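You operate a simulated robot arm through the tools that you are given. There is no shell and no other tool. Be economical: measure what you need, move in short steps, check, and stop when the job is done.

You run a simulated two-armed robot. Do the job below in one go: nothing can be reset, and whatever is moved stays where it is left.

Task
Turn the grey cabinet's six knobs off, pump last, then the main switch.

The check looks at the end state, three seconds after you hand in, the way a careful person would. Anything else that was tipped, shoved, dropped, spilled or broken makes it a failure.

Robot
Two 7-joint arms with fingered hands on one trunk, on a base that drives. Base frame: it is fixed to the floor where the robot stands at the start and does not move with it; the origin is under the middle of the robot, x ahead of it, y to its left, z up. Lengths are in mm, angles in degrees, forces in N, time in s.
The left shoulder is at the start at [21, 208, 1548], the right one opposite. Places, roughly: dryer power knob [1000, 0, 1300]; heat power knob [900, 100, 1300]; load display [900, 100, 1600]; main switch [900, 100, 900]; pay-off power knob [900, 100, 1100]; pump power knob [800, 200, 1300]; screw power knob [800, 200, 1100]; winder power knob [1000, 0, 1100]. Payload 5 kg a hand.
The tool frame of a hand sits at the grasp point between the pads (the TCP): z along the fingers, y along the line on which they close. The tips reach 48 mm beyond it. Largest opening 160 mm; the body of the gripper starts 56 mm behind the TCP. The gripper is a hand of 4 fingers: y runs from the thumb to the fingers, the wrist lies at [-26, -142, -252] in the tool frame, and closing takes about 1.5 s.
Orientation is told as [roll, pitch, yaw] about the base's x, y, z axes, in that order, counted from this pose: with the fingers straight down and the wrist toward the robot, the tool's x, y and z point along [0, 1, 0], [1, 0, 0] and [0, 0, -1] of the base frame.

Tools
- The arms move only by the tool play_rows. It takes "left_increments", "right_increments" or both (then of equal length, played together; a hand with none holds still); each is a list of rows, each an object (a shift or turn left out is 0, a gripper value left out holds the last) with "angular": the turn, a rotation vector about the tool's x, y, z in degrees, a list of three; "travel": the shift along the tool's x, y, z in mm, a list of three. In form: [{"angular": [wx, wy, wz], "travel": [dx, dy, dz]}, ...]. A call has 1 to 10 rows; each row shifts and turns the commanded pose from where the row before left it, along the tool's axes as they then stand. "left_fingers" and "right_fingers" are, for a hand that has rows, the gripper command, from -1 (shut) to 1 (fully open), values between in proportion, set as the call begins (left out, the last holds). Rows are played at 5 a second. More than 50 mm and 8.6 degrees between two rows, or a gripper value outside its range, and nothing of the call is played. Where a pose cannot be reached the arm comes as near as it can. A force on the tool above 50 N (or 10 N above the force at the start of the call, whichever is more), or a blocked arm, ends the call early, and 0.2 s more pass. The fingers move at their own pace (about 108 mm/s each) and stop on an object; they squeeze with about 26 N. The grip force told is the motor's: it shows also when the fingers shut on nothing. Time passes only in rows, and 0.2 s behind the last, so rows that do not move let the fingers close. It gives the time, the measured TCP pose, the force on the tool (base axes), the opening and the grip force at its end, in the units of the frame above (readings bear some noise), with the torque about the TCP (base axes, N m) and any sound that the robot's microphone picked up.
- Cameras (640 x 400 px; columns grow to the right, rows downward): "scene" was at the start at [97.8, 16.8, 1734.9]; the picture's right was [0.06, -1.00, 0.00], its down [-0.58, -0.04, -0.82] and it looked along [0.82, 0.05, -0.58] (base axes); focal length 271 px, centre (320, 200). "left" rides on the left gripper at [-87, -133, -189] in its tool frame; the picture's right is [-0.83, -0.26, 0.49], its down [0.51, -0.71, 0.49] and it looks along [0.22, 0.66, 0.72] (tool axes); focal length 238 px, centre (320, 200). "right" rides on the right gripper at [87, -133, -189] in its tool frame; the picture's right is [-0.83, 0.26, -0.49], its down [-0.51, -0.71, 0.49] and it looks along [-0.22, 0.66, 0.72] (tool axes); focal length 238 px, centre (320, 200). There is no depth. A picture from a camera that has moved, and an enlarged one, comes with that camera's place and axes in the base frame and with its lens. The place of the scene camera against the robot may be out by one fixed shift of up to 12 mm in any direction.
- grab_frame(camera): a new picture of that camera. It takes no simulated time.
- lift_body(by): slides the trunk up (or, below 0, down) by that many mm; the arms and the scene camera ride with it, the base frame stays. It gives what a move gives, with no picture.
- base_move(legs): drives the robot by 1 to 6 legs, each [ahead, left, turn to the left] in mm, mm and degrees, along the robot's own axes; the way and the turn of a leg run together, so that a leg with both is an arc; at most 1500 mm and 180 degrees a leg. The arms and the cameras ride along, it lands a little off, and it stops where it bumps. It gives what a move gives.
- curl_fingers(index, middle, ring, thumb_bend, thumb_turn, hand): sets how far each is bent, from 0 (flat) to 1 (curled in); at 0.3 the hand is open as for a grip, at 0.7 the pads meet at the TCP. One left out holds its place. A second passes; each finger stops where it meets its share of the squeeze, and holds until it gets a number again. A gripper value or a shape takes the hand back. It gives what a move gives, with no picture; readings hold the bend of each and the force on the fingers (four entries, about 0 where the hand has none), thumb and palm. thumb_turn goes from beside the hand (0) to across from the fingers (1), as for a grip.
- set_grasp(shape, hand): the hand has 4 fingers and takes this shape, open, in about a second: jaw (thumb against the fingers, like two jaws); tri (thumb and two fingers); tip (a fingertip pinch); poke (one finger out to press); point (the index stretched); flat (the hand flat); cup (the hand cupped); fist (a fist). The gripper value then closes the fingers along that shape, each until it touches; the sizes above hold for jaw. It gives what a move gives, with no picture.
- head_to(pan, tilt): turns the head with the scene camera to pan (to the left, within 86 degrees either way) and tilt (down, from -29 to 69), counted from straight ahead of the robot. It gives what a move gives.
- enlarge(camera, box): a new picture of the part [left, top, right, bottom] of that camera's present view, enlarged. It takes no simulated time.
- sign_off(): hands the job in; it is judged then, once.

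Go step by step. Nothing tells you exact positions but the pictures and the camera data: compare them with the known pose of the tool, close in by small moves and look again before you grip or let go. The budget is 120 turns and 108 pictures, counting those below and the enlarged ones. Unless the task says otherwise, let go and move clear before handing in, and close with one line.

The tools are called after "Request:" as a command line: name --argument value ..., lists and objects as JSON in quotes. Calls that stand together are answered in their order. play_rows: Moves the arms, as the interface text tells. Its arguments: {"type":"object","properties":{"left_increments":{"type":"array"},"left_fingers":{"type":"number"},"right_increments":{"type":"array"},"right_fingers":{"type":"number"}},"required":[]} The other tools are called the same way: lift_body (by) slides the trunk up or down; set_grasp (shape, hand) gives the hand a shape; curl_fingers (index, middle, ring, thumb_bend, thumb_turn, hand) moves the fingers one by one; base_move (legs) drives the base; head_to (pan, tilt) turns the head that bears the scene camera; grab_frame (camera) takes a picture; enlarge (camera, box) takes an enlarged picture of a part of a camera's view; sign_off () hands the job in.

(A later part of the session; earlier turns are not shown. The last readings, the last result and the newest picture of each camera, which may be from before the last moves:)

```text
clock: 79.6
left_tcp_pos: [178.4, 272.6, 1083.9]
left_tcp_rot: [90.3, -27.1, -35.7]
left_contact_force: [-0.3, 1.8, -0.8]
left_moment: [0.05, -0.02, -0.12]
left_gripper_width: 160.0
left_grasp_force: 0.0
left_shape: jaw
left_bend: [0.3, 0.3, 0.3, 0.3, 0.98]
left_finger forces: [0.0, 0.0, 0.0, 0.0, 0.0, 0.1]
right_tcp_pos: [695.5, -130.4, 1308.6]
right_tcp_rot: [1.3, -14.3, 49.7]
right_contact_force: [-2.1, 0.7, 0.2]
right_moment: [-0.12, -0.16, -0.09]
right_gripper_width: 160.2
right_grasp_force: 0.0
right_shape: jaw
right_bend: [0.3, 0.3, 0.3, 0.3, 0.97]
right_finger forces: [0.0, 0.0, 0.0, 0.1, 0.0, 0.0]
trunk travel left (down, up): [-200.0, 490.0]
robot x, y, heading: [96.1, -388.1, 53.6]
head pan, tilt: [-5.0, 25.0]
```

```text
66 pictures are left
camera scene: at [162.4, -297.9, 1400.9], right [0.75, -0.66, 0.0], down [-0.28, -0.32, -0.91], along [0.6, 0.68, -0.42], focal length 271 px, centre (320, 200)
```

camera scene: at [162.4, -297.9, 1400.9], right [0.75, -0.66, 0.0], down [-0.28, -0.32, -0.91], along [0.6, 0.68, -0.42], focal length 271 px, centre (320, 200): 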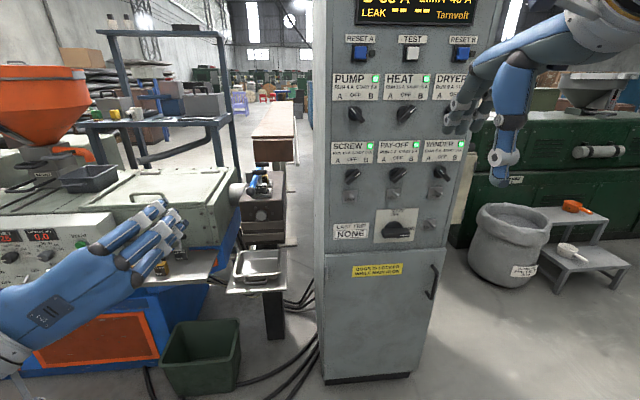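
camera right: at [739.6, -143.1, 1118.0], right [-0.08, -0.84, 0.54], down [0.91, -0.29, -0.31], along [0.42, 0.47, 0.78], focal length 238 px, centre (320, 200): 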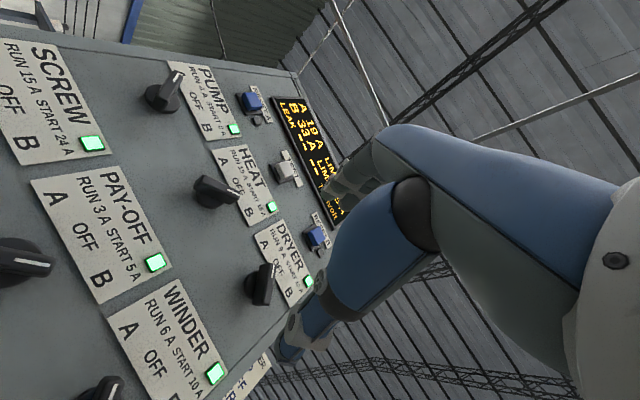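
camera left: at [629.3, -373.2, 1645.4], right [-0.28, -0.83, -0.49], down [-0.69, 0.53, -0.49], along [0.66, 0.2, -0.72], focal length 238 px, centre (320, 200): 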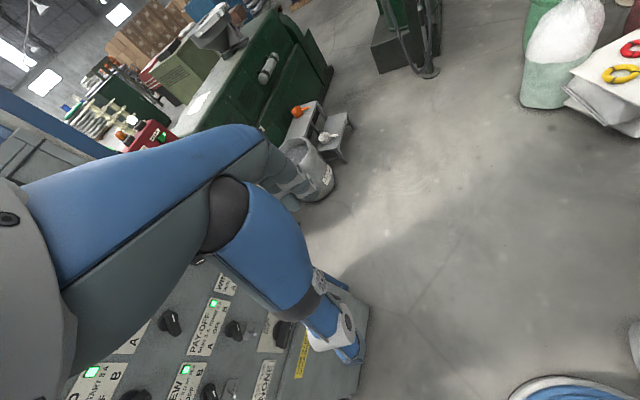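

That shift was the wrong way for the left arm. I raise the trunk a little (clear of the die head) and drive ahead ~100 and right ~210, keeping clear of the reel stack.

Request:
lift_body --by 120

Request:
base_move --legs '[[104, 0, 0], [0, -205, 0]]'

Request:
grab_frame --camera "scene"

```text
clock: 81.1
left_tcp_pos: [180.0, 271.0, 1203.4]
left_tcp_rot: [90.3, -27.1, -35.8]
left_contact_force: [0.0, 0.4, -0.2]
left_moment: [0.02, -0.02, -0.02]
left_gripper_width: 159.7
left_grasp_force: 0.1
left_shape: jaw
left_bend: [0.3, 0.3, 0.3, 0.3, 0.98]
left_finger forces: [0.0, 0.0, 0.0, 0.0, 0.0, 0.1]
right_tcp_pos: [697.0, -132.0, 1428.0]
right_tcp_rot: [1.4, -14.3, 49.6]
right_contact_force: [0.2, 0.0, 0.6]
right_moment: [-0.01, 0.01, 0.0]
right_gripper_width: 160.0
right_grasp_force: 0.0
right_shape: jaw
right_bend: [0.3, 0.3, 0.3, 0.3, 0.97]
right_finger forces: [0.1, 0.1, 0.1, 0.0, 0.1, 0.0]
trunk travel left (down, up): [-320.0, 370.0]
robot x, y, heading: [95.0, -389.7, 54.1]
head pan, tilt: [-5.0, 25.0]
```

```text
clock: 83.5
left_tcp_pos: [405.8, 233.5, 1202.9]
left_tcp_rot: [90.3, -27.0, -35.7]
left_contact_force: [-0.3, -0.7, 0.1]
left_moment: [-0.02, 0.04, 0.11]
left_gripper_width: 159.7
left_grasp_force: 0.1
left_shape: jaw
left_bend: [0.3, 0.3, 0.3, 0.3, 0.98]
left_finger forces: [0.0, 0.1, 0.0, 0.0, 0.0, 0.1]
right_tcp_pos: [924.5, -168.0, 1426.3]
right_tcp_rot: [1.5, -14.3, 49.9]
right_contact_force: [0.5, -0.3, 1.1]
right_moment: [0.08, 0.07, 0.02]
right_gripper_width: 160.2
right_grasp_force: 0.1
right_shape: jaw
right_bend: [0.3, 0.3, 0.3, 0.3, 0.97]
right_finger forces: [0.0, 0.1, 0.1, 0.0, 0.1, 0.0]
trunk travel left (down, up): [-320.0, 370.0]
robot x, y, heading: [322.4, -425.8, 54.0]
head pan, tilt: [-5.0, 25.0]
```

```text
65 pictures are left
camera scene: at [391.3, -336.8, 1520.9], right [0.75, -0.66, 0.0], down [-0.28, -0.32, -0.91], along [0.6, 0.68, -0.42], focal length 271 px, centre (320, 200)
```

scene: 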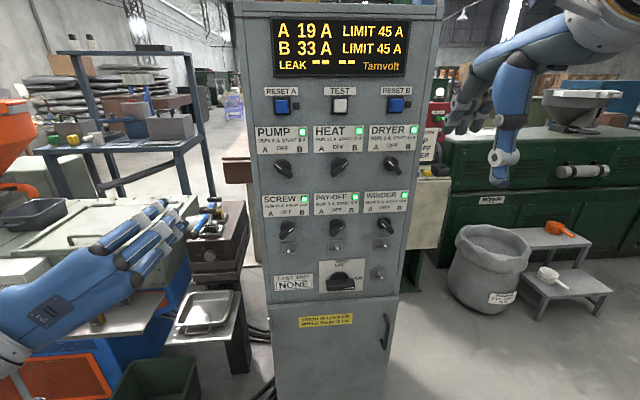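

Good stance. Testing how far the left hand can roll (need 45°→90° for A knobs, 135°→90° for B knobs).

Request:
play_rows --left_increments '[{"angular": [0, 0, 8.5]}, {"angular": [0, 0, 8.5]}, {"angular": [0, 0, 8.5]}, {"angular": [0, 0, 8.5]}, {"angular": [0, 0, 8.5]}, {"angular": [0, 0, 8.5]}, {"angular": [0, 0, 8.5]}, {"angular": [0, 0, 8.5]}, {"angular": [0, 0, 4]}]'

Request:
grab_frame --camera "scene"

Request:
enlarge --camera "scene" --box '[250, 120, 430, 232]'

```text
clock: 85.5
left_tcp_pos: [406.4, 242.3, 1202.5]
left_tcp_rot: [90.2, 45.2, -35.3]
left_contact_force: [0.8, -0.7, 0.0]
left_moment: [0.02, 0.02, 0.02]
left_gripper_width: 159.9
left_grasp_force: 0.1
left_shape: jaw
left_bend: [0.3, 0.3, 0.3, 0.3, 0.98]
left_finger forces: [0.1, 0.0, 0.0, 0.1, 0.1, 0.0]
left hand out of reach, approached as far as the arm can: row 8, 9
right_tcp_pos: [924.7, -168.6, 1426.9]
right_tcp_rot: [1.4, -14.2, 50.0]
right_contact_force: [-0.2, 0.2, -0.7]
right_moment: [0.02, 0.0, -0.01]
right_gripper_width: 160.1
right_grasp_force: 0.1
right_shape: jaw
right_bend: [0.3, 0.3, 0.3, 0.3, 0.97]
right_finger forces: [0.0, 0.0, 0.0, 0.1, 0.0, 0.0]
trunk travel left (down, up): [-320.0, 370.0]
robot x, y, heading: [325.7, -425.6, 53.8]
head pan, tilt: [-5.0, 25.0]
```

```text
64 pictures are left
camera scene: at [390.7, -336.2, 1520.9], right [0.75, -0.66, 0.0], down [-0.28, -0.32, -0.91], along [0.6, 0.68, -0.42], focal length 271 px, centre (320, 200)
```

scene: 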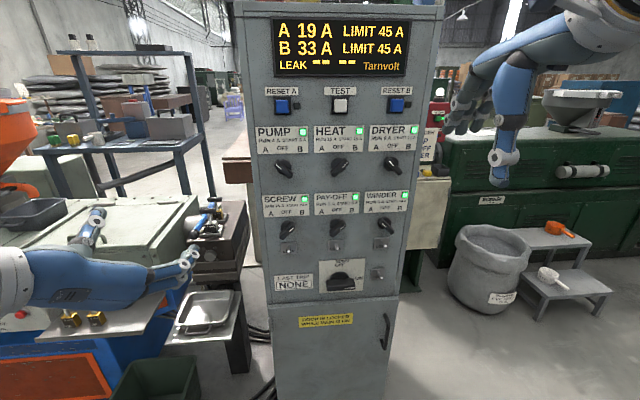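

```text
3.56 times, centred on (340, 176) of scene
camera zoom: at [390.7, -336.2, 1520.9], right [0.75, -0.66, 0.0], down [-0.28, -0.32, -0.91], along [0.6, 0.68, -0.42], focal length 962 px, centre (249, 285)
```

zoom: 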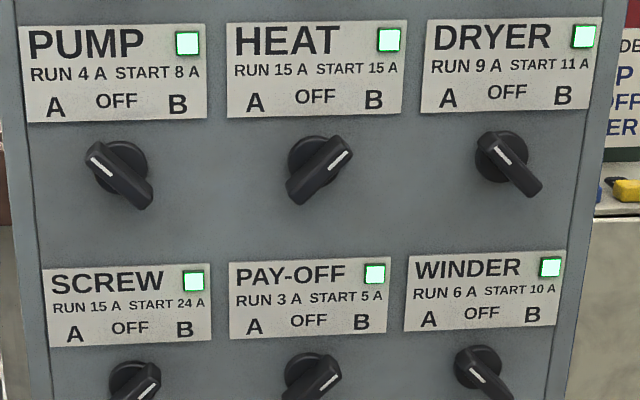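

The left hand reaches the 135° roll, so it can do both kinds. I take the heat knob at about [867, 126, 1305] and move the left hand to a standoff ~120 mm in front of it.

Request:
play_rows --left_increments '[{"travel": [38, 24, 4]}, {"travel": [38, 24, 4]}, {"travel": [38, 24, 4]}, {"travel": [38, 24, 4]}, {"travel": [38, 24, 4]}, {"travel": [38, 24, 4]}, {"travel": [38, 24, 4]}, {"travel": [38, 24, 4]}, {"travel": [38, 24, 4]}, {"travel": [38, 24, 4]}]'

Request:
grab_frame --camera "scene"

Request:
grab_frame --camera "left"

```text
clock: 87.7
left_tcp_pos: [790.7, 24.9, 1302.6]
left_tcp_rot: [90.3, 45.0, -35.2]
left_contact_force: [-0.3, -0.4, -1.5]
left_moment: [0.06, 0.01, 0.11]
left_gripper_width: 160.1
left_grasp_force: 0.1
left_shape: jaw
left_bend: [0.3, 0.3, 0.3, 0.3, 0.98]
left_finger forces: [0.1, 0.0, 0.0, 0.1, 0.0, 0.0]
left hand out of reach, approached as far as the arm can: row 1
right_tcp_pos: [925.4, -169.2, 1427.6]
right_tcp_rot: [1.5, -14.2, 49.8]
right_contact_force: [1.3, -0.3, -1.2]
right_moment: [0.07, 0.05, 0.1]
right_gripper_width: 160.0
right_grasp_force: 0.1
right_shape: jaw
right_bend: [0.3, 0.3, 0.3, 0.3, 0.97]
right_finger forces: [0.0, 0.1, 0.0, 0.0, 0.0, 0.0]
trunk travel left (down, up): [-320.0, 370.0]
robot x, y, heading: [323.1, -424.6, 54.0]
head pan, tilt: [-5.0, 25.0]
```

```text
62 pictures are left
camera scene: at [392.4, -337.6, 1520.9], right [0.75, -0.66, 0.0], down [-0.28, -0.32, -0.91], along [0.59, 0.68, -0.42], focal length 271 px, centre (320, 200)
```

scene: 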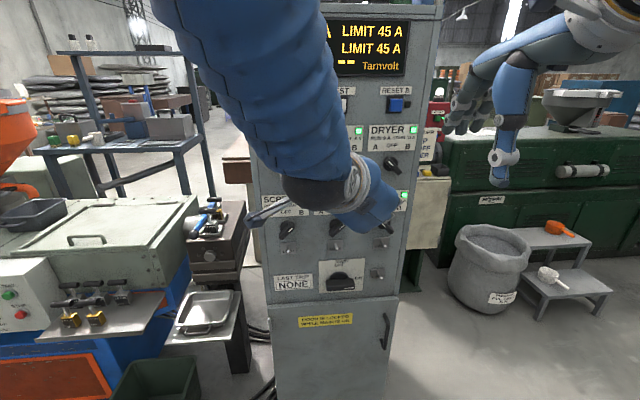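

```text
61 pictures are left
camera left: at [555.0, -39.2, 1334.4], right [-0.35, 0.85, -0.4], down [0.17, 0.48, 0.86], along [0.92, 0.23, -0.31], focal length 238 px, centre (320, 200)
```

left: 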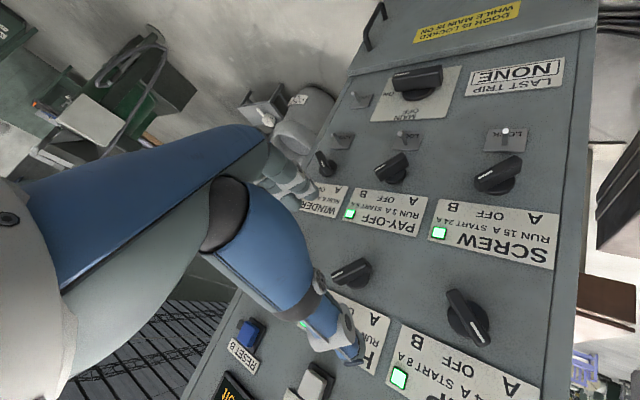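

The left camera confirms the hand is on the heat knob's axis, about 120 mm off. I advance 80 mm.

Request:
play_rows --left_increments '[{"travel": [0, 0, 40]}, {"travel": [0, 0, 40]}]'

Request:
grab_frame --camera "left"

```text
clock: 88.3
left_tcp_pos: [835.6, 93.2, 1300.7]
left_tcp_rot: [90.2, 45.1, -35.3]
left_contact_force: [-0.3, 0.7, -0.7]
left_moment: [0.03, 0.0, -0.01]
left_gripper_width: 159.8
left_grasp_force: 0.0
left_shape: jaw
left_bend: [0.3, 0.3, 0.3, 0.3, 0.98]
left_finger forces: [0.0, 0.1, 0.0, 0.0, 0.0, 0.0]
right_tcp_pos: [924.3, -165.6, 1426.7]
right_tcp_rot: [1.4, -14.3, 49.9]
right_contact_force: [0.3, 0.7, -0.6]
right_moment: [-0.02, 0.05, 0.0]
right_gripper_width: 160.1
right_grasp_force: 0.1
right_shape: jaw
right_bend: [0.3, 0.3, 0.3, 0.3, 0.97]
right_finger forces: [0.0, 0.0, 0.1, 0.0, 0.0, 0.1]
trunk travel left (down, up): [-320.0, 370.0]
robot x, y, heading: [322.8, -424.2, 54.0]
head pan, tilt: [-5.0, 25.0]
```

```text
60 pictures are left
camera left: at [599.7, 28.5, 1333.2], right [-0.35, 0.85, -0.41], down [0.17, 0.48, 0.86], along [0.92, 0.23, -0.31], focal length 238 px, centre (320, 200)
```

left: 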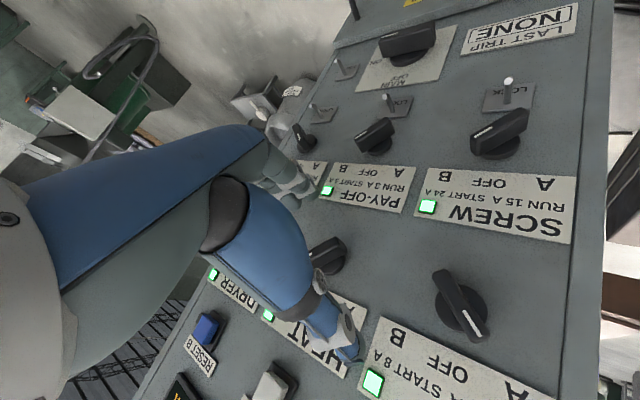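

Knob is centred, ~40 mm ahead of the TCP. I advance 28 more and close on the bar.

Request:
play_rows --left_increments '[{"travel": [0, 0, 28]}, {}]'

Request:
play_rows --left_increments '[{}, {}, {}, {}, {}, {}, {}, {}]' --left_fingers -1

Request:
grab_frame --camera "left"

```text
clock: 88.9
left_tcp_pos: [851.1, 113.3, 1304.5]
left_tcp_rot: [90.5, 45.1, -35.0]
left_contact_force: [-0.8, -1.2, 2.2]
left_moment: [-0.05, 0.04, -0.02]
left_gripper_width: 160.0
left_grasp_force: 0.1
left_shape: jaw
left_bend: [0.3, 0.3, 0.3, 0.3, 0.98]
left_finger forces: [0.1, 0.0, 0.0, 0.1, 0.0, 0.0]
right_tcp_pos: [922.5, -168.6, 1427.9]
right_tcp_rot: [1.5, -14.5, 49.9]
right_contact_force: [-2.0, -0.9, 1.0]
right_moment: [0.12, -0.09, -0.06]
right_gripper_width: 159.9
right_grasp_force: 0.1
right_shape: jaw
right_bend: [0.3, 0.3, 0.3, 0.3, 0.97]
right_finger forces: [0.1, 0.0, 0.0, 0.0, 0.1, 0.0]
trunk travel left (down, up): [-320.0, 370.0]
robot x, y, heading: [322.2, -427.9, 54.0]
head pan, tilt: [-5.0, 25.0]
```

```text
clock: 90.3
left_tcp_pos: [855.4, 103.0, 1292.3]
left_tcp_rot: [89.0, 45.3, -36.9]
left_contact_force: [13.9, -9.6, -10.5]
left_moment: [-0.38, 0.28, -1.18]
left_gripper_width: 12.3
left_grasp_force: 25.8
left_shape: jaw
left_bend: [0.7, 0.7, 0.7, 0.77, 1.0]
left_finger forces: [17.2, 19.6, 0.0, 0.1, 15.0, 0.0]
right_tcp_pos: [926.2, -170.0, 1426.9]
right_tcp_rot: [1.5, -14.1, 49.6]
right_contact_force: [-0.7, -0.4, -0.1]
right_moment: [-0.02, -0.08, -0.03]
right_gripper_width: 159.9
right_grasp_force: 0.1
right_shape: jaw
right_bend: [0.3, 0.3, 0.3, 0.3, 0.97]
right_finger forces: [0.0, 0.1, 0.0, 0.0, 0.0, 0.0]
trunk travel left (down, up): [-320.0, 370.0]
robot x, y, heading: [322.5, -422.9, 53.7]
head pan, tilt: [-5.0, 25.0]
stopped in row 7 (left hand): the force on the tool passed its limit at 51 N (the readings are from after the stop); the commanded pose is now the measured one
```

```text
59 pictures are left
camera left: at [619.1, 41.8, 1327.5], right [-0.34, 0.85, -0.41], down [0.18, 0.49, 0.85], along [0.92, 0.22, -0.32], focal length 238 px, centre (320, 200)
```

left: 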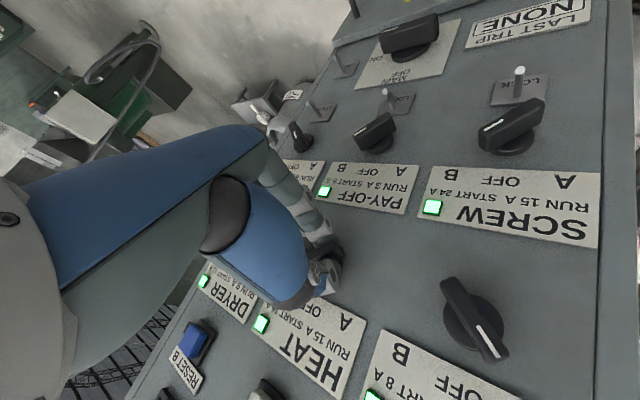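

The bar is gripped (12 mm, index, middle and thumb loaded). I turn counter-clockwise toward OFF in small steps.

Request:
play_rows --left_increments '[{"angular": [0, 0, -7.5]}, {"angular": [0, 0, -7.5]}, {"angular": [0, 0, -7.5]}]'

Request:
grab_frame --camera "left"

```text
clock: 91.1
left_tcp_pos: [856.0, 102.1, 1293.1]
left_tcp_rot: [89.3, 22.9, -36.4]
left_contact_force: [15.8, -21.9, -18.0]
left_moment: [-0.43, 0.53, -1.74]
left_gripper_width: 11.9
left_grasp_force: 26.0
left_shape: jaw
left_bend: [0.7, 0.7, 0.7, 0.77, 1.0]
left_finger forces: [20.5, 26.0, 0.1, 0.0, 12.1, 0.0]
right_tcp_pos: [926.7, -171.0, 1427.8]
right_tcp_rot: [1.7, -14.2, 49.6]
right_contact_force: [-1.1, 0.4, 0.4]
right_moment: [-0.03, -0.05, -0.02]
right_gripper_width: 160.2
right_grasp_force: 0.0
right_shape: jaw
right_bend: [0.3, 0.3, 0.3, 0.3, 0.97]
right_finger forces: [0.0, 0.0, 0.1, 0.0, 0.1, 0.1]
trunk travel left (down, up): [-320.0, 370.0]
robot x, y, heading: [324.3, -425.8, 53.8]
head pan, tilt: [-5.0, 25.0]
```

```text
58 pictures are left
camera left: at [619.1, 40.7, 1266.7], right [-0.17, 0.72, -0.67], down [-0.08, 0.67, 0.74], along [0.98, 0.18, -0.06], focal length 238 px, centre (320, 200)
```

left: 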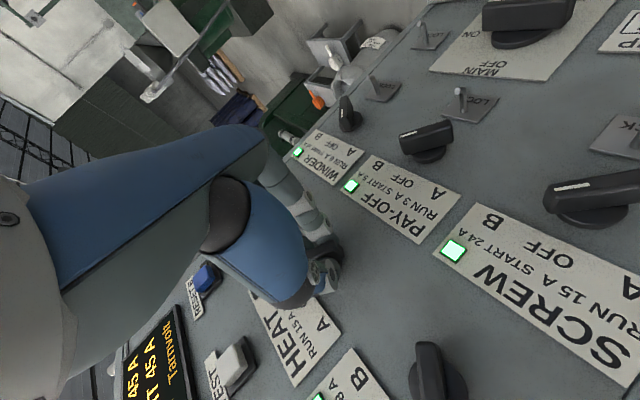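

Request:
play_rows --left_increments '[{"angular": [0, 0, -7.5]}, {"angular": [0, 0, -7.5]}, {"angular": [0, 0, -6]}]'

Request:
grab_frame --camera "scene"

Request:
grab_frame --camera "left"

```text
clock: 91.9
left_tcp_pos: [857.4, 101.8, 1294.5]
left_tcp_rot: [89.5, 1.8, -36.3]
left_contact_force: [24.1, -25.0, -11.1]
left_moment: [-0.12, 0.21, -1.92]
left_gripper_width: 11.5
left_grasp_force: 26.4
left_shape: jaw
left_bend: [0.7, 0.7, 0.7, 0.77, 1.0]
left_finger forces: [22.4, 25.2, 0.0, 0.0, 10.4, 0.1]
right_tcp_pos: [928.9, -171.9, 1425.8]
right_tcp_rot: [1.8, -14.2, 49.9]
right_contact_force: [-0.2, -0.6, 0.4]
right_moment: [0.01, -0.06, -0.05]
right_gripper_width: 159.9
right_grasp_force: 0.0
right_shape: jaw
right_bend: [0.3, 0.3, 0.3, 0.3, 0.97]
right_finger forces: [0.0, 0.1, 0.0, 0.1, 0.0, 0.0]
trunk travel left (down, up): [-320.0, 370.0]
robot x, y, heading: [324.7, -423.4, 54.1]
head pan, tilt: [-5.0, 25.0]
```

```text
57 pictures are left
camera scene: at [394.6, -339.4, 1520.9], right [0.75, -0.66, 0.0], down [-0.28, -0.32, -0.91], along [0.6, 0.68, -0.42], focal length 271 px, centre (320, 200)
```

scene: 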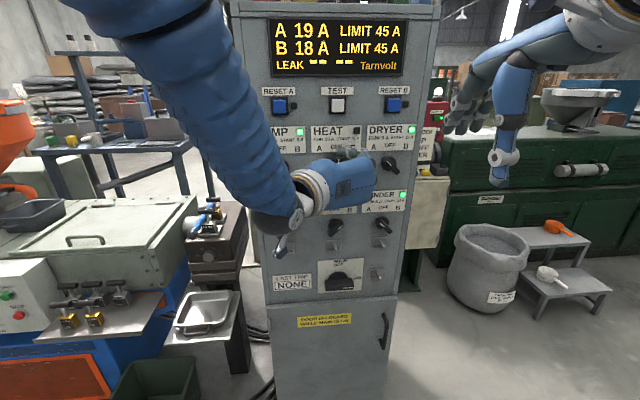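

```text
56 pictures are left
camera left: at [636.5, 27.5, 1213.7], right [0.06, 0.55, -0.83], down [-0.27, 0.81, 0.52], along [0.96, 0.19, 0.19], focal length 238 px, centre (320, 200)
```

left: 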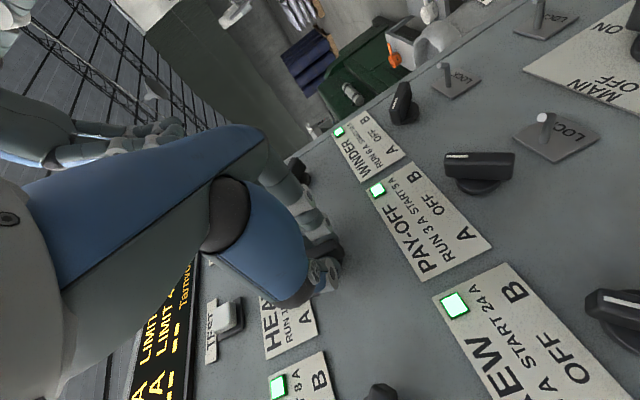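

Heat is off (LED dark, B 18 A). I release, back off, move right to the dryer column and roll to the A grip.

Request:
play_rows --left_increments '[{}, {}, {}, {}, {}, {}, {"travel": [0, 0, -30]}, {"travel": [0, 0, -35]}, {"travel": [0, 0, -40]}]' --left_fingers 1

Request:
play_rows --left_increments '[{"travel": [0, 44, 0]}, {"travel": [0, 44, 0]}, {"travel": [0, 44, 0]}, {"angular": [0, 0, -8.5]}, {"angular": [0, 0, -8.5]}, {"angular": [0, 0, -8.5]}, {"angular": [0, 0, -8.5]}, {"angular": [0, 0, -8.5]}, {"angular": [0, 0, -4]}]'

Request:
grab_frame --camera "scene"

Request:
grab_frame --camera "left"

```text
clock: 93.9
left_tcp_pos: [789.5, 19.8, 1297.7]
left_tcp_rot: [89.6, 1.6, -35.9]
left_contact_force: [0.4, -0.6, 0.6]
left_moment: [-0.02, 0.04, 0.03]
left_gripper_width: 159.7
left_grasp_force: 0.0
left_shape: jaw
left_bend: [0.3, 0.3, 0.3, 0.3, 0.98]
left_finger forces: [0.1, 0.0, 0.1, 0.1, 0.1, 0.0]
right_tcp_pos: [922.3, -170.0, 1427.5]
right_tcp_rot: [1.3, -14.3, 49.9]
right_contact_force: [-0.1, -0.9, 0.8]
right_moment: [0.09, -0.04, -0.03]
right_gripper_width: 159.7
right_grasp_force: 0.0
right_shape: jaw
right_bend: [0.3, 0.3, 0.3, 0.3, 0.97]
right_finger forces: [0.0, 0.1, 0.1, 0.0, 0.0, 0.0]
trunk travel left (down, up): [-320.0, 370.0]
robot x, y, heading: [326.9, -425.9, 53.6]
head pan, tilt: [-5.0, 25.0]
```

```text
clock: 95.9
left_tcp_pos: [897.0, -55.6, 1292.7]
left_tcp_rot: [89.3, -45.0, -35.4]
left_contact_force: [-0.5, 0.2, 0.5]
left_moment: [-0.03, -0.02, -0.02]
left_gripper_width: 160.0
left_grasp_force: 0.0
left_shape: jaw
left_bend: [0.3, 0.3, 0.3, 0.3, 0.98]
left_finger forces: [0.1, 0.1, 0.0, 0.0, 0.1, 0.0]
right_tcp_pos: [925.1, -169.1, 1427.4]
right_tcp_rot: [1.4, -14.3, 49.8]
right_contact_force: [0.1, 1.1, 0.4]
right_moment: [-0.05, -0.01, -0.02]
right_gripper_width: 159.9
right_grasp_force: 0.0
right_shape: jaw
right_bend: [0.3, 0.3, 0.3, 0.3, 0.97]
right_finger forces: [0.0, 0.1, 0.0, 0.0, 0.0, 0.0]
trunk travel left (down, up): [-320.0, 370.0]
robot x, y, heading: [322.7, -426.5, 53.6]
head pan, tilt: [-5.0, 25.0]
```

```text
55 pictures are left
camera scene: at [390.7, -336.8, 1520.9], right [0.75, -0.66, 0.0], down [-0.28, -0.32, -0.91], along [0.6, 0.68, -0.42], focal length 271 px, centre (320, 200)
```

scene: 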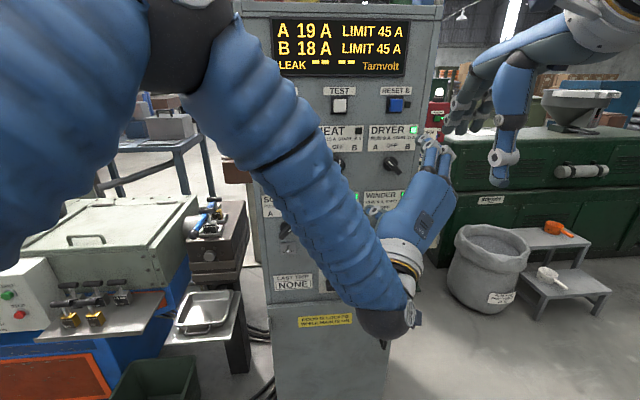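

```text
54 pictures are left
camera left: at [759.8, -191.5, 1138.1], right [0.61, 0.15, -0.78], down [-0.41, 0.9, -0.15], along [0.68, 0.41, 0.61], focal length 238 px, centre (320, 200)
```

left: 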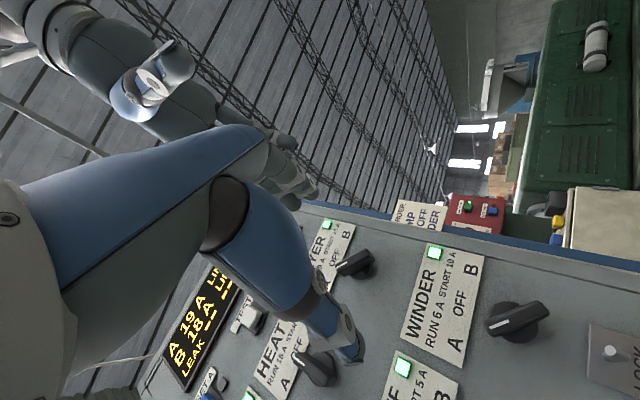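

The dryer knob is nearly on axis; I correct by ~14 mm right and advance.

Request:
play_rows --left_increments '[{"travel": [-12, 8, 0]}, {"travel": [0, 0, 40]}, {"travel": [0, 0, 40]}, {}]'

Request:
grab_frame --camera "left"

```text
clock: 96.9
left_tcp_pos: [956.3, 0.2, 1289.5]
left_tcp_rot: [89.4, -44.7, -35.6]
left_contact_force: [0.7, -0.5, 0.0]
left_moment: [-0.04, 0.03, -0.01]
left_gripper_width: 159.9
left_grasp_force: 0.0
left_shape: jaw
left_bend: [0.3, 0.3, 0.3, 0.3, 0.97]
left_finger forces: [0.0, 0.1, 0.0, 0.1, 0.0, 0.0]
right_tcp_pos: [923.4, -169.9, 1427.9]
right_tcp_rot: [1.4, -14.3, 49.8]
right_contact_force: [-0.7, -0.2, -0.8]
right_moment: [0.06, -0.02, -0.01]
right_gripper_width: 160.1
right_grasp_force: 0.0
right_shape: jaw
right_bend: [0.3, 0.3, 0.3, 0.3, 0.97]
right_finger forces: [0.0, 0.0, 0.1, 0.1, 0.1, 0.0]
trunk travel left (down, up): [-320.0, 370.0]
robot x, y, heading: [323.2, -426.8, 53.7]
head pan, tilt: [-5.0, 25.0]
```

```text
53 pictures are left
camera left: at [817.7, -134.6, 1135.3], right [0.61, 0.15, -0.78], down [-0.41, 0.9, -0.14], along [0.68, 0.41, 0.61], focal length 238 px, centre (320, 200)
```

left: 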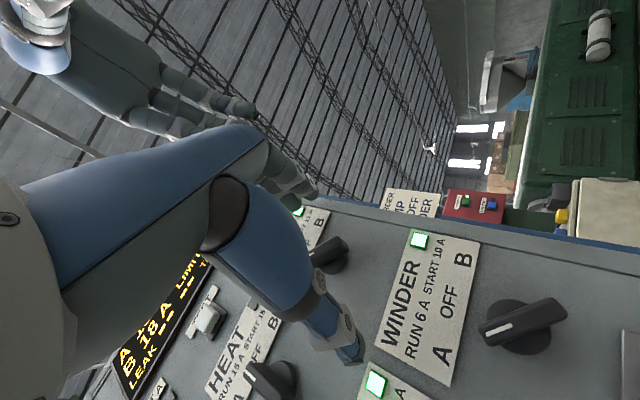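

Centred, same geometry as for heat. Advance and close.

Request:
play_rows --left_increments '[{"travel": [0, 0, 28]}, {}]'

Request:
play_rows --left_increments '[{}, {}, {}, {}, {}, {}, {}, {}]' --left_fingers -1

Request:
play_rows --left_increments '[{"angular": [0, 0, 7.5]}, {"angular": [0, 0, 7.5]}, {"angular": [0, 0, 7.5]}]'

Request:
grab_frame --camera "scene"

```text
clock: 97.5
left_tcp_pos: [971.2, 24.5, 1287.4]
left_tcp_rot: [89.4, -44.8, -35.5]
left_contact_force: [-0.9, -0.9, -0.6]
left_moment: [-0.03, 0.0, -0.02]
left_gripper_width: 160.1
left_grasp_force: 0.1
left_shape: jaw
left_bend: [0.3, 0.3, 0.3, 0.3, 0.97]
left_finger forces: [0.0, 0.0, 0.0, 0.0, 0.0, 0.1]
right_tcp_pos: [924.2, -169.9, 1427.2]
right_tcp_rot: [1.3, -14.4, 49.8]
right_contact_force: [0.1, -0.7, 0.1]
right_moment: [0.06, -0.08, 0.0]
right_gripper_width: 159.9
right_grasp_force: 0.1
right_shape: jaw
right_bend: [0.3, 0.3, 0.3, 0.3, 0.97]
right_finger forces: [0.0, 0.0, 0.0, 0.0, 0.0, 0.0]
trunk travel left (down, up): [-320.0, 370.0]
robot x, y, heading: [327.1, -425.5, 53.7]
head pan, tilt: [-5.0, 25.0]
```

```text
clock: 99.3
left_tcp_pos: [970.9, 23.7, 1286.2]
left_tcp_rot: [89.3, -44.8, -35.4]
left_contact_force: [-5.5, -6.5, -2.9]
left_moment: [-0.07, 0.08, -0.02]
left_gripper_width: 20.6
left_grasp_force: 25.5
left_shape: jaw
left_bend: [0.74, 0.54, 0.57, 0.71, 1.0]
left_finger forces: [10.5, 6.8, 0.0, 0.0, 25.6, 0.0]
right_tcp_pos: [923.8, -170.6, 1426.7]
right_tcp_rot: [1.4, -14.3, 49.8]
right_contact_force: [0.9, 0.3, 0.1]
right_moment: [-0.02, -0.02, -0.01]
right_gripper_width: 159.8
right_grasp_force: 0.0
right_shape: jaw
right_bend: [0.3, 0.3, 0.3, 0.3, 0.97]
right_finger forces: [0.0, 0.1, 0.1, 0.1, 0.0, 0.0]
trunk travel left (down, up): [-320.0, 370.0]
robot x, y, heading: [322.2, -426.4, 53.6]
head pan, tilt: [-5.0, 25.0]
```

```text
clock: 100.1
left_tcp_pos: [967.8, 25.7, 1290.2]
left_tcp_rot: [89.6, -22.3, -35.7]
left_contact_force: [-22.7, -4.8, 1.0]
left_moment: [-0.03, -0.22, 0.68]
left_gripper_width: 19.9
left_grasp_force: 26.1
left_shape: jaw
left_bend: [0.74, 0.55, 0.57, 0.71, 1.0]
left_finger forces: [8.3, 5.7, 0.1, 0.1, 39.5, 0.0]
right_tcp_pos: [921.6, -168.7, 1428.4]
right_tcp_rot: [1.4, -14.4, 49.9]
right_contact_force: [0.1, -0.3, -0.6]
right_moment: [0.04, 0.01, 0.01]
right_gripper_width: 160.0
right_grasp_force: 0.1
right_shape: jaw
right_bend: [0.3, 0.3, 0.3, 0.3, 0.97]
right_finger forces: [0.1, 0.0, 0.0, 0.0, 0.1, 0.0]
trunk travel left (down, up): [-320.0, 370.0]
robot x, y, heading: [322.6, -424.6, 54.1]
head pan, tilt: [-5.0, 25.0]
```

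```text
52 pictures are left
camera scene: at [388.0, -337.3, 1521.1], right [0.75, -0.66, 0.0], down [-0.28, -0.32, -0.91], along [0.6, 0.68, -0.42], focal length 271 px, centre (320, 200)
```

scene: 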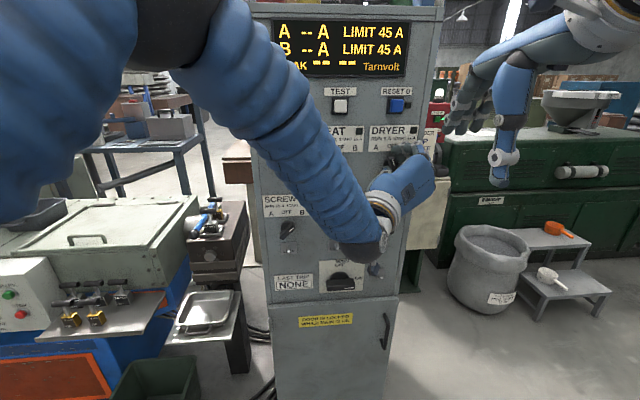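

The display went blank and LEDs are dark. I must see whether my wrist touched the main switch.

Request:
enlarge --camera "scene" --box '[255, 120, 455, 300]'

Request:
grab_frame --camera "left"

```text
2.22 times, centred on (355, 210) of scene
camera zoom: at [388.0, -337.3, 1521.1], right [0.75, -0.66, 0.0], down [-0.28, -0.32, -0.91], along [0.6, 0.68, -0.42], focal length 601 px, centre (242, 178)
```

zoom: 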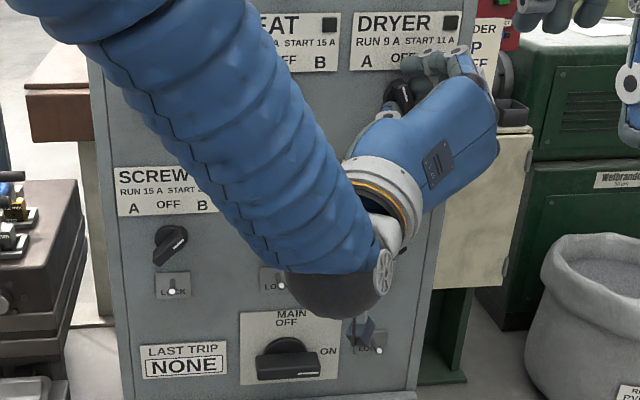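

```text
50 pictures are left
camera left: at [784.9, -77.2, 1160.1], right [0.34, 0.35, -0.87], down [-0.4, 0.89, 0.2], along [0.85, 0.28, 0.45], focal length 238 px, centre (320, 200)
```

left: 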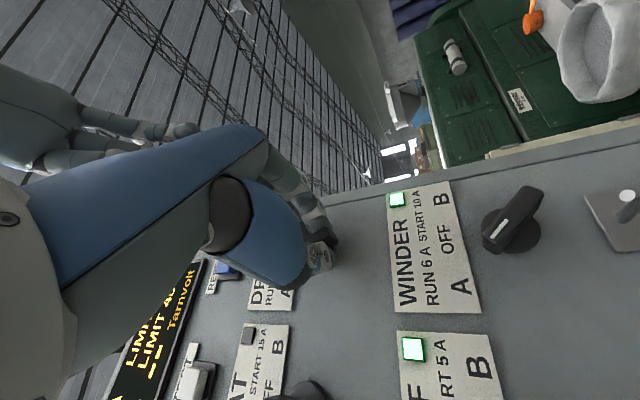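

The left view still shows WINDER and PAY-OFF lit, main still ON and no trip, so it is only the meter's digits. I finish turning the dryer to vertical.

Request:
play_rows --left_increments '[{"angular": [0, 0, 7.5]}, {"angular": [0, 0, 7.5]}, {"angular": [0, 0, 7]}]'

Request:
grab_frame --camera "scene"

```text
clock: 100.9
left_tcp_pos: [968.2, 24.6, 1289.9]
left_tcp_rot: [89.6, -0.5, -35.8]
left_contact_force: [-30.0, -1.4, 9.1]
left_moment: [0.09, -0.36, 0.98]
left_gripper_width: 18.8
left_grasp_force: 25.8
left_shape: jaw
left_bend: [0.74, 0.56, 0.57, 0.7, 1.0]
left_finger forces: [5.8, 2.9, 0.1, 0.1, 44.4, 0.1]
right_tcp_pos: [920.5, -169.3, 1428.2]
right_tcp_rot: [1.3, -14.4, 49.9]
right_contact_force: [-0.2, -1.0, -0.1]
right_moment: [-0.04, 0.02, 0.04]
right_gripper_width: 159.9
right_grasp_force: 0.0
right_shape: jaw
right_bend: [0.3, 0.3, 0.3, 0.3, 0.97]
right_finger forces: [0.1, 0.1, 0.1, 0.0, 0.0, 0.0]
trunk travel left (down, up): [-320.0, 370.0]
robot x, y, heading: [324.6, -426.8, 53.9]
head pan, tilt: [-5.0, 25.0]
```

```text
49 pictures are left
camera scene: at [386.7, -337.4, 1521.2], right [0.75, -0.66, 0.0], down [-0.28, -0.32, -0.91], along [0.6, 0.68, -0.42], focal length 271 px, centre (320, 200)
```

scene: 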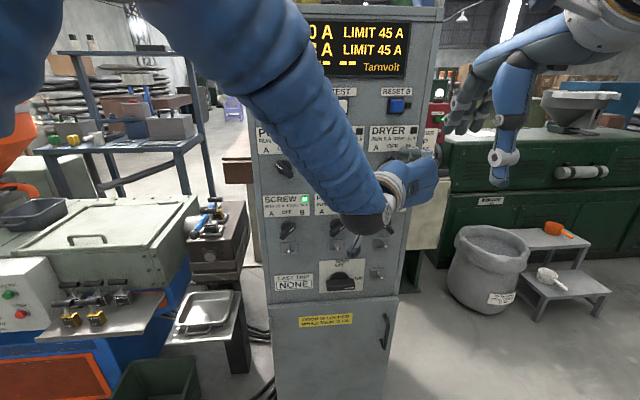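

Dryer LED is off and the A meter reads ~10. I release, back off, and lower the trunk for the bottom row, then inspect the locks.

Request:
play_rows --left_increments '[{}, {}, {}, {}, {}, {}, {"travel": [0, 0, -30]}, {"travel": [0, 0, -35]}, {"travel": [0, 0, -45]}]' --left_fingers 1

Request:
lift_body --by -175

Request:
grab_frame --camera "scene"

Request:
enlarge --camera "left" --box '[330, 0, 640, 200]'

```text
clock: 102.9
left_tcp_pos: [906.3, -67.6, 1289.4]
left_tcp_rot: [89.7, -0.4, -35.9]
left_contact_force: [-0.8, -1.0, 1.6]
left_moment: [-0.07, 0.1, 0.02]
left_gripper_width: 159.9
left_grasp_force: 0.1
left_shape: jaw
left_bend: [0.3, 0.3, 0.3, 0.3, 0.98]
left_finger forces: [0.1, 0.1, 0.0, 0.0, 0.1, 0.1]
right_tcp_pos: [922.2, -170.8, 1428.7]
right_tcp_rot: [1.4, -14.3, 49.9]
right_contact_force: [-0.1, -0.8, 1.5]
right_moment: [0.13, -0.03, -0.02]
right_gripper_width: 160.0
right_grasp_force: 0.1
right_shape: jaw
right_bend: [0.3, 0.3, 0.3, 0.3, 0.97]
right_finger forces: [0.0, 0.0, 0.0, 0.1, 0.1, 0.0]
trunk travel left (down, up): [-320.0, 370.0]
robot x, y, heading: [321.5, -422.2, 53.7]
head pan, tilt: [-5.0, 25.0]
```

```text
clock: 104.8
left_tcp_pos: [908.4, -66.1, 1114.3]
left_tcp_rot: [89.5, -0.3, -35.9]
left_contact_force: [0.2, -0.5, -0.4]
left_moment: [-0.01, -0.02, -0.01]
left_gripper_width: 159.9
left_grasp_force: 0.1
left_shape: jaw
left_bend: [0.3, 0.3, 0.3, 0.3, 0.98]
left_finger forces: [0.1, 0.0, 0.1, 0.0, 0.0, 0.1]
right_tcp_pos: [924.0, -169.2, 1253.6]
right_tcp_rot: [1.3, -14.3, 49.9]
right_contact_force: [0.9, -1.2, 0.0]
right_moment: [0.01, -0.02, -0.05]
right_gripper_width: 159.9
right_grasp_force: 0.0
right_shape: jaw
right_bend: [0.3, 0.3, 0.3, 0.3, 0.97]
right_finger forces: [0.0, 0.0, 0.1, 0.0, 0.0, 0.0]
trunk travel left (down, up): [-145.0, 545.0]
robot x, y, heading: [327.2, -427.8, 54.0]
head pan, tilt: [-5.0, 25.0]
```

```text
48 pictures are left
camera scene: at [390.7, -337.0, 1346.1], right [0.75, -0.66, 0.0], down [-0.28, -0.32, -0.91], along [0.6, 0.68, -0.42], focal length 271 px, centre (320, 200)
```

scene: 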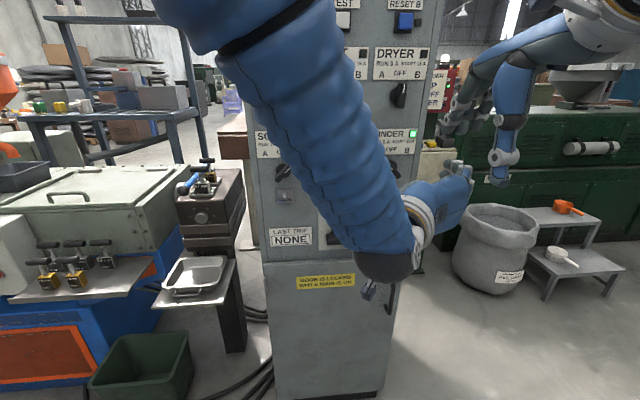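

```text
2.00 times, centred on (485, 100) of left
camera zoom: at [689.6, -142.7, 1027.3], right [0.08, 0.54, -0.84], down [-0.29, 0.82, 0.5], along [0.95, 0.2, 0.22], focal length 477 px, centre (-10, 400)
```

zoom: 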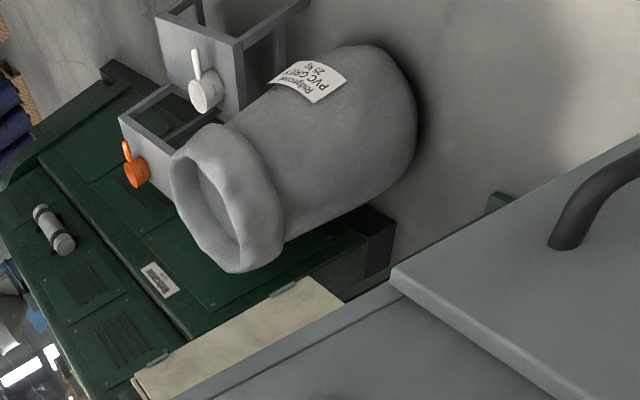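

Dryer knob is vertical. Looking through the left camera at the winder and locks.

Request:
grab_frame --camera "left"

Request:
enlarge --camera "left" --box '[330, 200, 640, 400]'

```text
46 pictures are left
camera left: at [689.6, -142.7, 1027.3], right [0.08, 0.54, -0.84], down [-0.29, 0.82, 0.5], along [0.95, 0.2, 0.22], focal length 238 px, centre (320, 200)
```

left: 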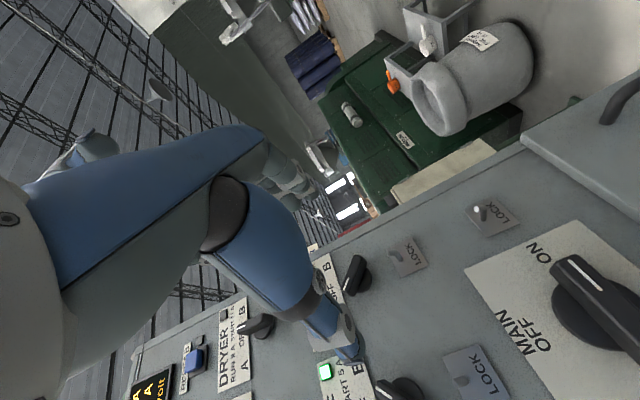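

```text
2.00 times, centred on (485, 300) of left
camera zoom: at [689.6, -142.7, 1027.3], right [0.08, 0.54, -0.84], down [-0.29, 0.82, 0.5], along [0.95, 0.2, 0.22], focal length 477 px, centre (-10, 0)
```

zoom: 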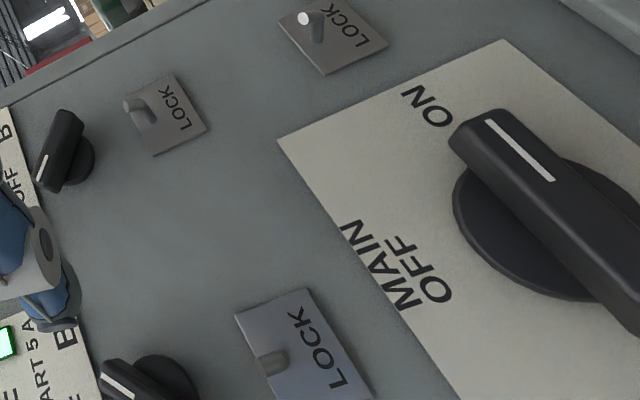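

The LOCK pins look like small toggles; I'll first test whether the winder turns at all. Rolling to the A grip in front of the winder.

Request:
play_rows --left_increments '[{"angular": [0, 0, -7.5]}, {"angular": [0, 0, -7.5]}, {"angular": [0, 0, -7.5]}, {"angular": [0, 0, -7.5]}, {"angular": [0, 0, -7.5]}, {"angular": [0, 0, -7.5]}, {}]'

Request:
grab_frame --camera "left"

```text
clock: 106.5
left_tcp_pos: [906.6, -65.5, 1112.8]
left_tcp_rot: [89.4, -45.4, -35.4]
left_contact_force: [-0.1, -0.2, 0.2]
left_moment: [-0.02, 0.03, -0.03]
left_gripper_width: 159.7
left_grasp_force: 0.1
left_shape: jaw
left_bend: [0.3, 0.3, 0.3, 0.3, 0.98]
left_finger forces: [0.0, 0.0, 0.0, 0.0, 0.0, 0.1]
right_tcp_pos: [923.2, -169.7, 1251.9]
right_tcp_rot: [1.3, -14.3, 49.8]
right_contact_force: [1.1, 0.0, 0.1]
right_moment: [0.02, 0.03, 0.0]
right_gripper_width: 159.8
right_grasp_force: 0.2
right_shape: jaw
right_bend: [0.3, 0.3, 0.3, 0.3, 0.97]
right_finger forces: [0.0, 0.0, 0.0, 0.1, 0.0, 0.0]
trunk travel left (down, up): [-145.0, 545.0]
robot x, y, heading: [323.2, -422.3, 53.7]
head pan, tilt: [-5.0, 25.0]
```

```text
44 pictures are left
camera left: at [770.7, -202.6, 959.6], right [0.62, 0.15, -0.77], down [-0.41, 0.9, -0.15], along [0.67, 0.41, 0.61], focal length 238 px, centre (320, 200)
```

left: 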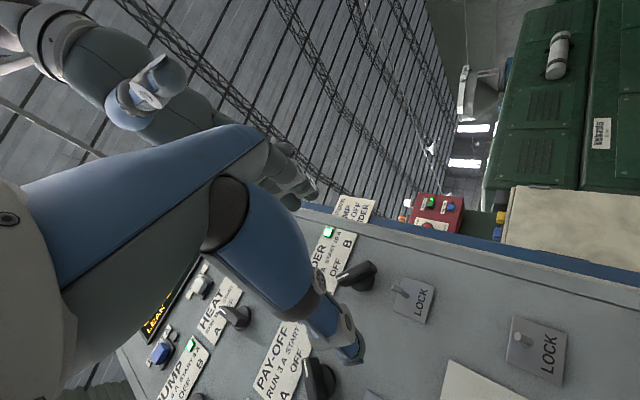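

Winder is on axis at ~130 mm. Advance and grip.

Request:
play_rows --left_increments '[{"travel": [0, 0, 40]}, {"travel": [0, 0, 40]}, {"travel": [0, 0, 34]}, {}]'

Request:
play_rows --left_increments '[{}, {}, {}, {}, {}, {}, {}, {}]' --left_fingers -1

Request:
play_rows --left_increments '[{"angular": [0, 0, 5]}, {"angular": [0, 0, 5]}, {"angular": [0, 0, 5]}]'

Request:
grab_frame --camera "left"

```text
clock: 107.5
left_tcp_pos: [975.8, 24.8, 1113.5]
left_tcp_rot: [89.4, -45.3, -35.4]
left_contact_force: [-3.0, -3.0, -0.6]
left_moment: [0.24, -0.31, -0.18]
left_gripper_width: 159.8
left_grasp_force: 0.0
left_shape: jaw
left_bend: [0.3, 0.3, 0.3, 0.3, 0.98]
left_finger forces: [0.0, 3.9, 0.0, 0.1, 0.0, 0.1]
right_tcp_pos: [925.4, -169.3, 1252.7]
right_tcp_rot: [1.3, -14.3, 49.7]
right_contact_force: [0.5, -0.1, 0.1]
right_moment: [-0.02, 0.04, 0.01]
right_gripper_width: 160.1
right_grasp_force: 0.0
right_shape: jaw
right_bend: [0.3, 0.3, 0.3, 0.3, 0.97]
right_finger forces: [0.1, 0.1, 0.0, 0.1, 0.0, 0.0]
trunk travel left (down, up): [-145.0, 545.0]
robot x, y, heading: [325.2, -428.4, 53.7]
head pan, tilt: [-5.0, 25.0]
```

```text
clock: 109.5
left_tcp_pos: [972.0, 18.8, 1110.1]
left_tcp_rot: [89.0, -45.2, -35.6]
left_contact_force: [-17.6, -11.1, -4.2]
left_moment: [0.09, -0.13, -0.39]
left_gripper_width: 29.6
left_grasp_force: 26.2
left_shape: jaw
left_bend: [0.71, 0.37, 0.49, 0.7, 1.0]
left_finger forces: [29.9, 0.0, 0.0, 0.1, 27.5, 0.1]
right_tcp_pos: [921.6, -170.0, 1253.3]
right_tcp_rot: [1.4, -14.2, 49.8]
right_contact_force: [-0.8, 0.4, 0.2]
right_moment: [-0.08, -0.05, -0.05]
right_gripper_width: 160.1
right_grasp_force: 0.0
right_shape: jaw
right_bend: [0.3, 0.3, 0.3, 0.3, 0.97]
right_finger forces: [0.1, 0.0, 0.0, 0.0, 0.0, 0.0]
trunk travel left (down, up): [-145.0, 545.0]
robot x, y, heading: [322.7, -424.1, 53.8]
head pan, tilt: [-5.0, 25.0]
stopped in row 8 (left hand): the force on the tool passed its limit at 51 N (the readings are from after the stop); the commanded pose is now the measured one
```

```text
clock: 110.2
left_tcp_pos: [973.5, 20.1, 1111.1]
left_tcp_rot: [89.1, -30.1, -35.8]
left_contact_force: [-30.6, -19.3, -5.0]
left_moment: [-0.1, 0.0, -0.08]
left_gripper_width: 29.6
left_grasp_force: 26.0
left_shape: jaw
left_bend: [0.71, 0.37, 0.49, 0.69, 1.0]
left_finger forces: [30.1, 0.1, 0.0, 0.0, 35.8, 0.0]
right_tcp_pos: [920.6, -170.7, 1253.5]
right_tcp_rot: [1.4, -14.3, 49.8]
right_contact_force: [0.2, -0.3, 0.3]
right_moment: [0.01, 0.01, 0.01]
right_gripper_width: 159.8
right_grasp_force: 0.0
right_shape: jaw
right_bend: [0.3, 0.3, 0.3, 0.3, 0.97]
right_finger forces: [0.1, 0.1, 0.0, 0.1, 0.0, 0.0]
trunk travel left (down, up): [-145.0, 545.0]
robot x, y, heading: [326.1, -425.7, 53.7]
head pan, tilt: [-5.0, 25.0]
```

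```text
43 pictures are left
camera left: at [803.1, -93.1, 971.9], right [0.44, 0.27, -0.86], down [-0.41, 0.91, 0.08], along [0.8, 0.32, 0.51], focal length 238 px, centre (320, 200)
```

left: 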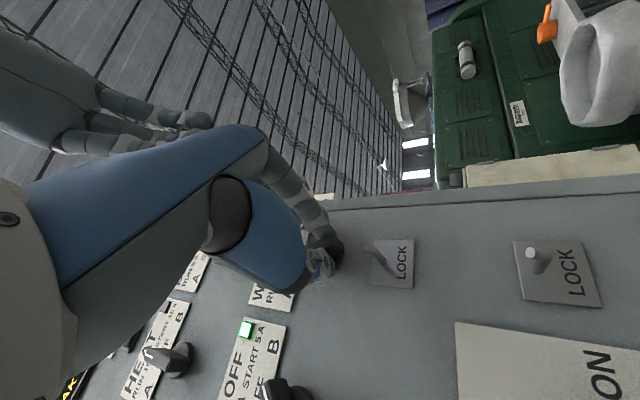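

Request:
play_rows --left_increments '[{"angular": [0, 0, 6]}, {"angular": [0, 0, 6]}, {"angular": [0, 0, 6]}]'

Request:
grab_frame --camera "scene"

Request:
enlarge --camera "left" --box '[200, 150, 440, 310]'

```text
clock: 111.0
left_tcp_pos: [972.1, 20.9, 1112.4]
left_tcp_rot: [89.4, -12.1, -36.0]
left_contact_force: [-35.1, -20.0, -5.3]
left_moment: [-0.24, 0.16, 0.14]
left_gripper_width: 29.7
left_grasp_force: 25.7
left_shape: jaw
left_bend: [0.71, 0.37, 0.49, 0.69, 1.0]
left_finger forces: [29.5, 0.0, 0.0, 0.1, 39.0, 0.1]
right_tcp_pos: [922.0, -170.2, 1253.6]
right_tcp_rot: [1.4, -14.4, 49.8]
right_contact_force: [0.2, 1.2, 0.4]
right_moment: [0.0, 0.01, 0.03]
right_gripper_width: 160.0
right_grasp_force: 0.1
right_shape: jaw
right_bend: [0.3, 0.3, 0.3, 0.3, 0.97]
right_finger forces: [0.0, 0.0, 0.0, 0.0, 0.1, 0.1]
trunk travel left (down, up): [-145.0, 545.0]
robot x, y, heading: [322.0, -425.7, 53.9]
head pan, tilt: [-5.0, 25.0]
```

```text
42 pictures are left
camera scene: at [387.7, -338.8, 1346.2], right [0.75, -0.66, 0.0], down [-0.28, -0.32, -0.91], along [0.6, 0.68, -0.42], focal length 271 px, centre (320, 200)
```

scene: 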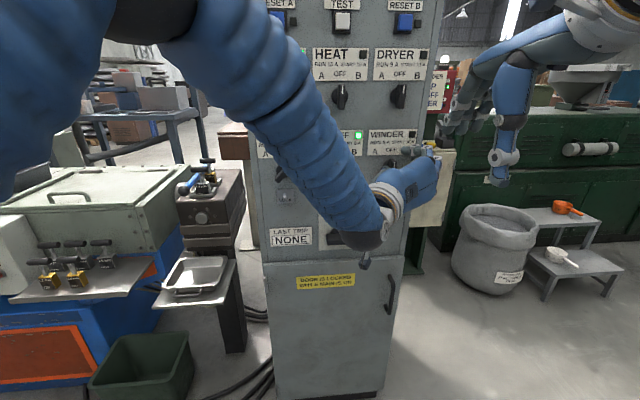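

```text
2.50 times, centred on (320, 230) of left
camera zoom: at [770.2, -68.5, 1001.3], right [0.22, 0.43, -0.88], down [-0.35, 0.87, 0.34], along [0.91, 0.24, 0.34], focal length 596 px, centre (320, 125)
```

zoom: 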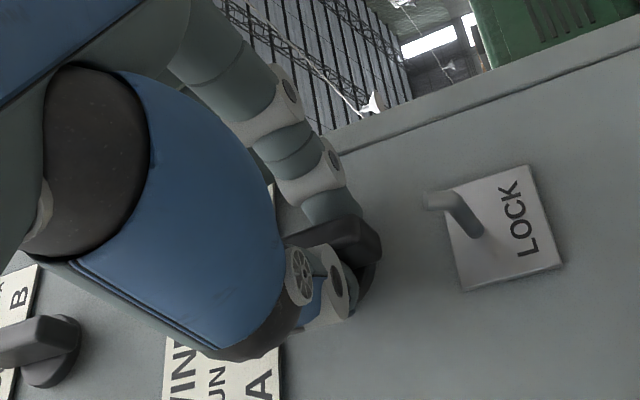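

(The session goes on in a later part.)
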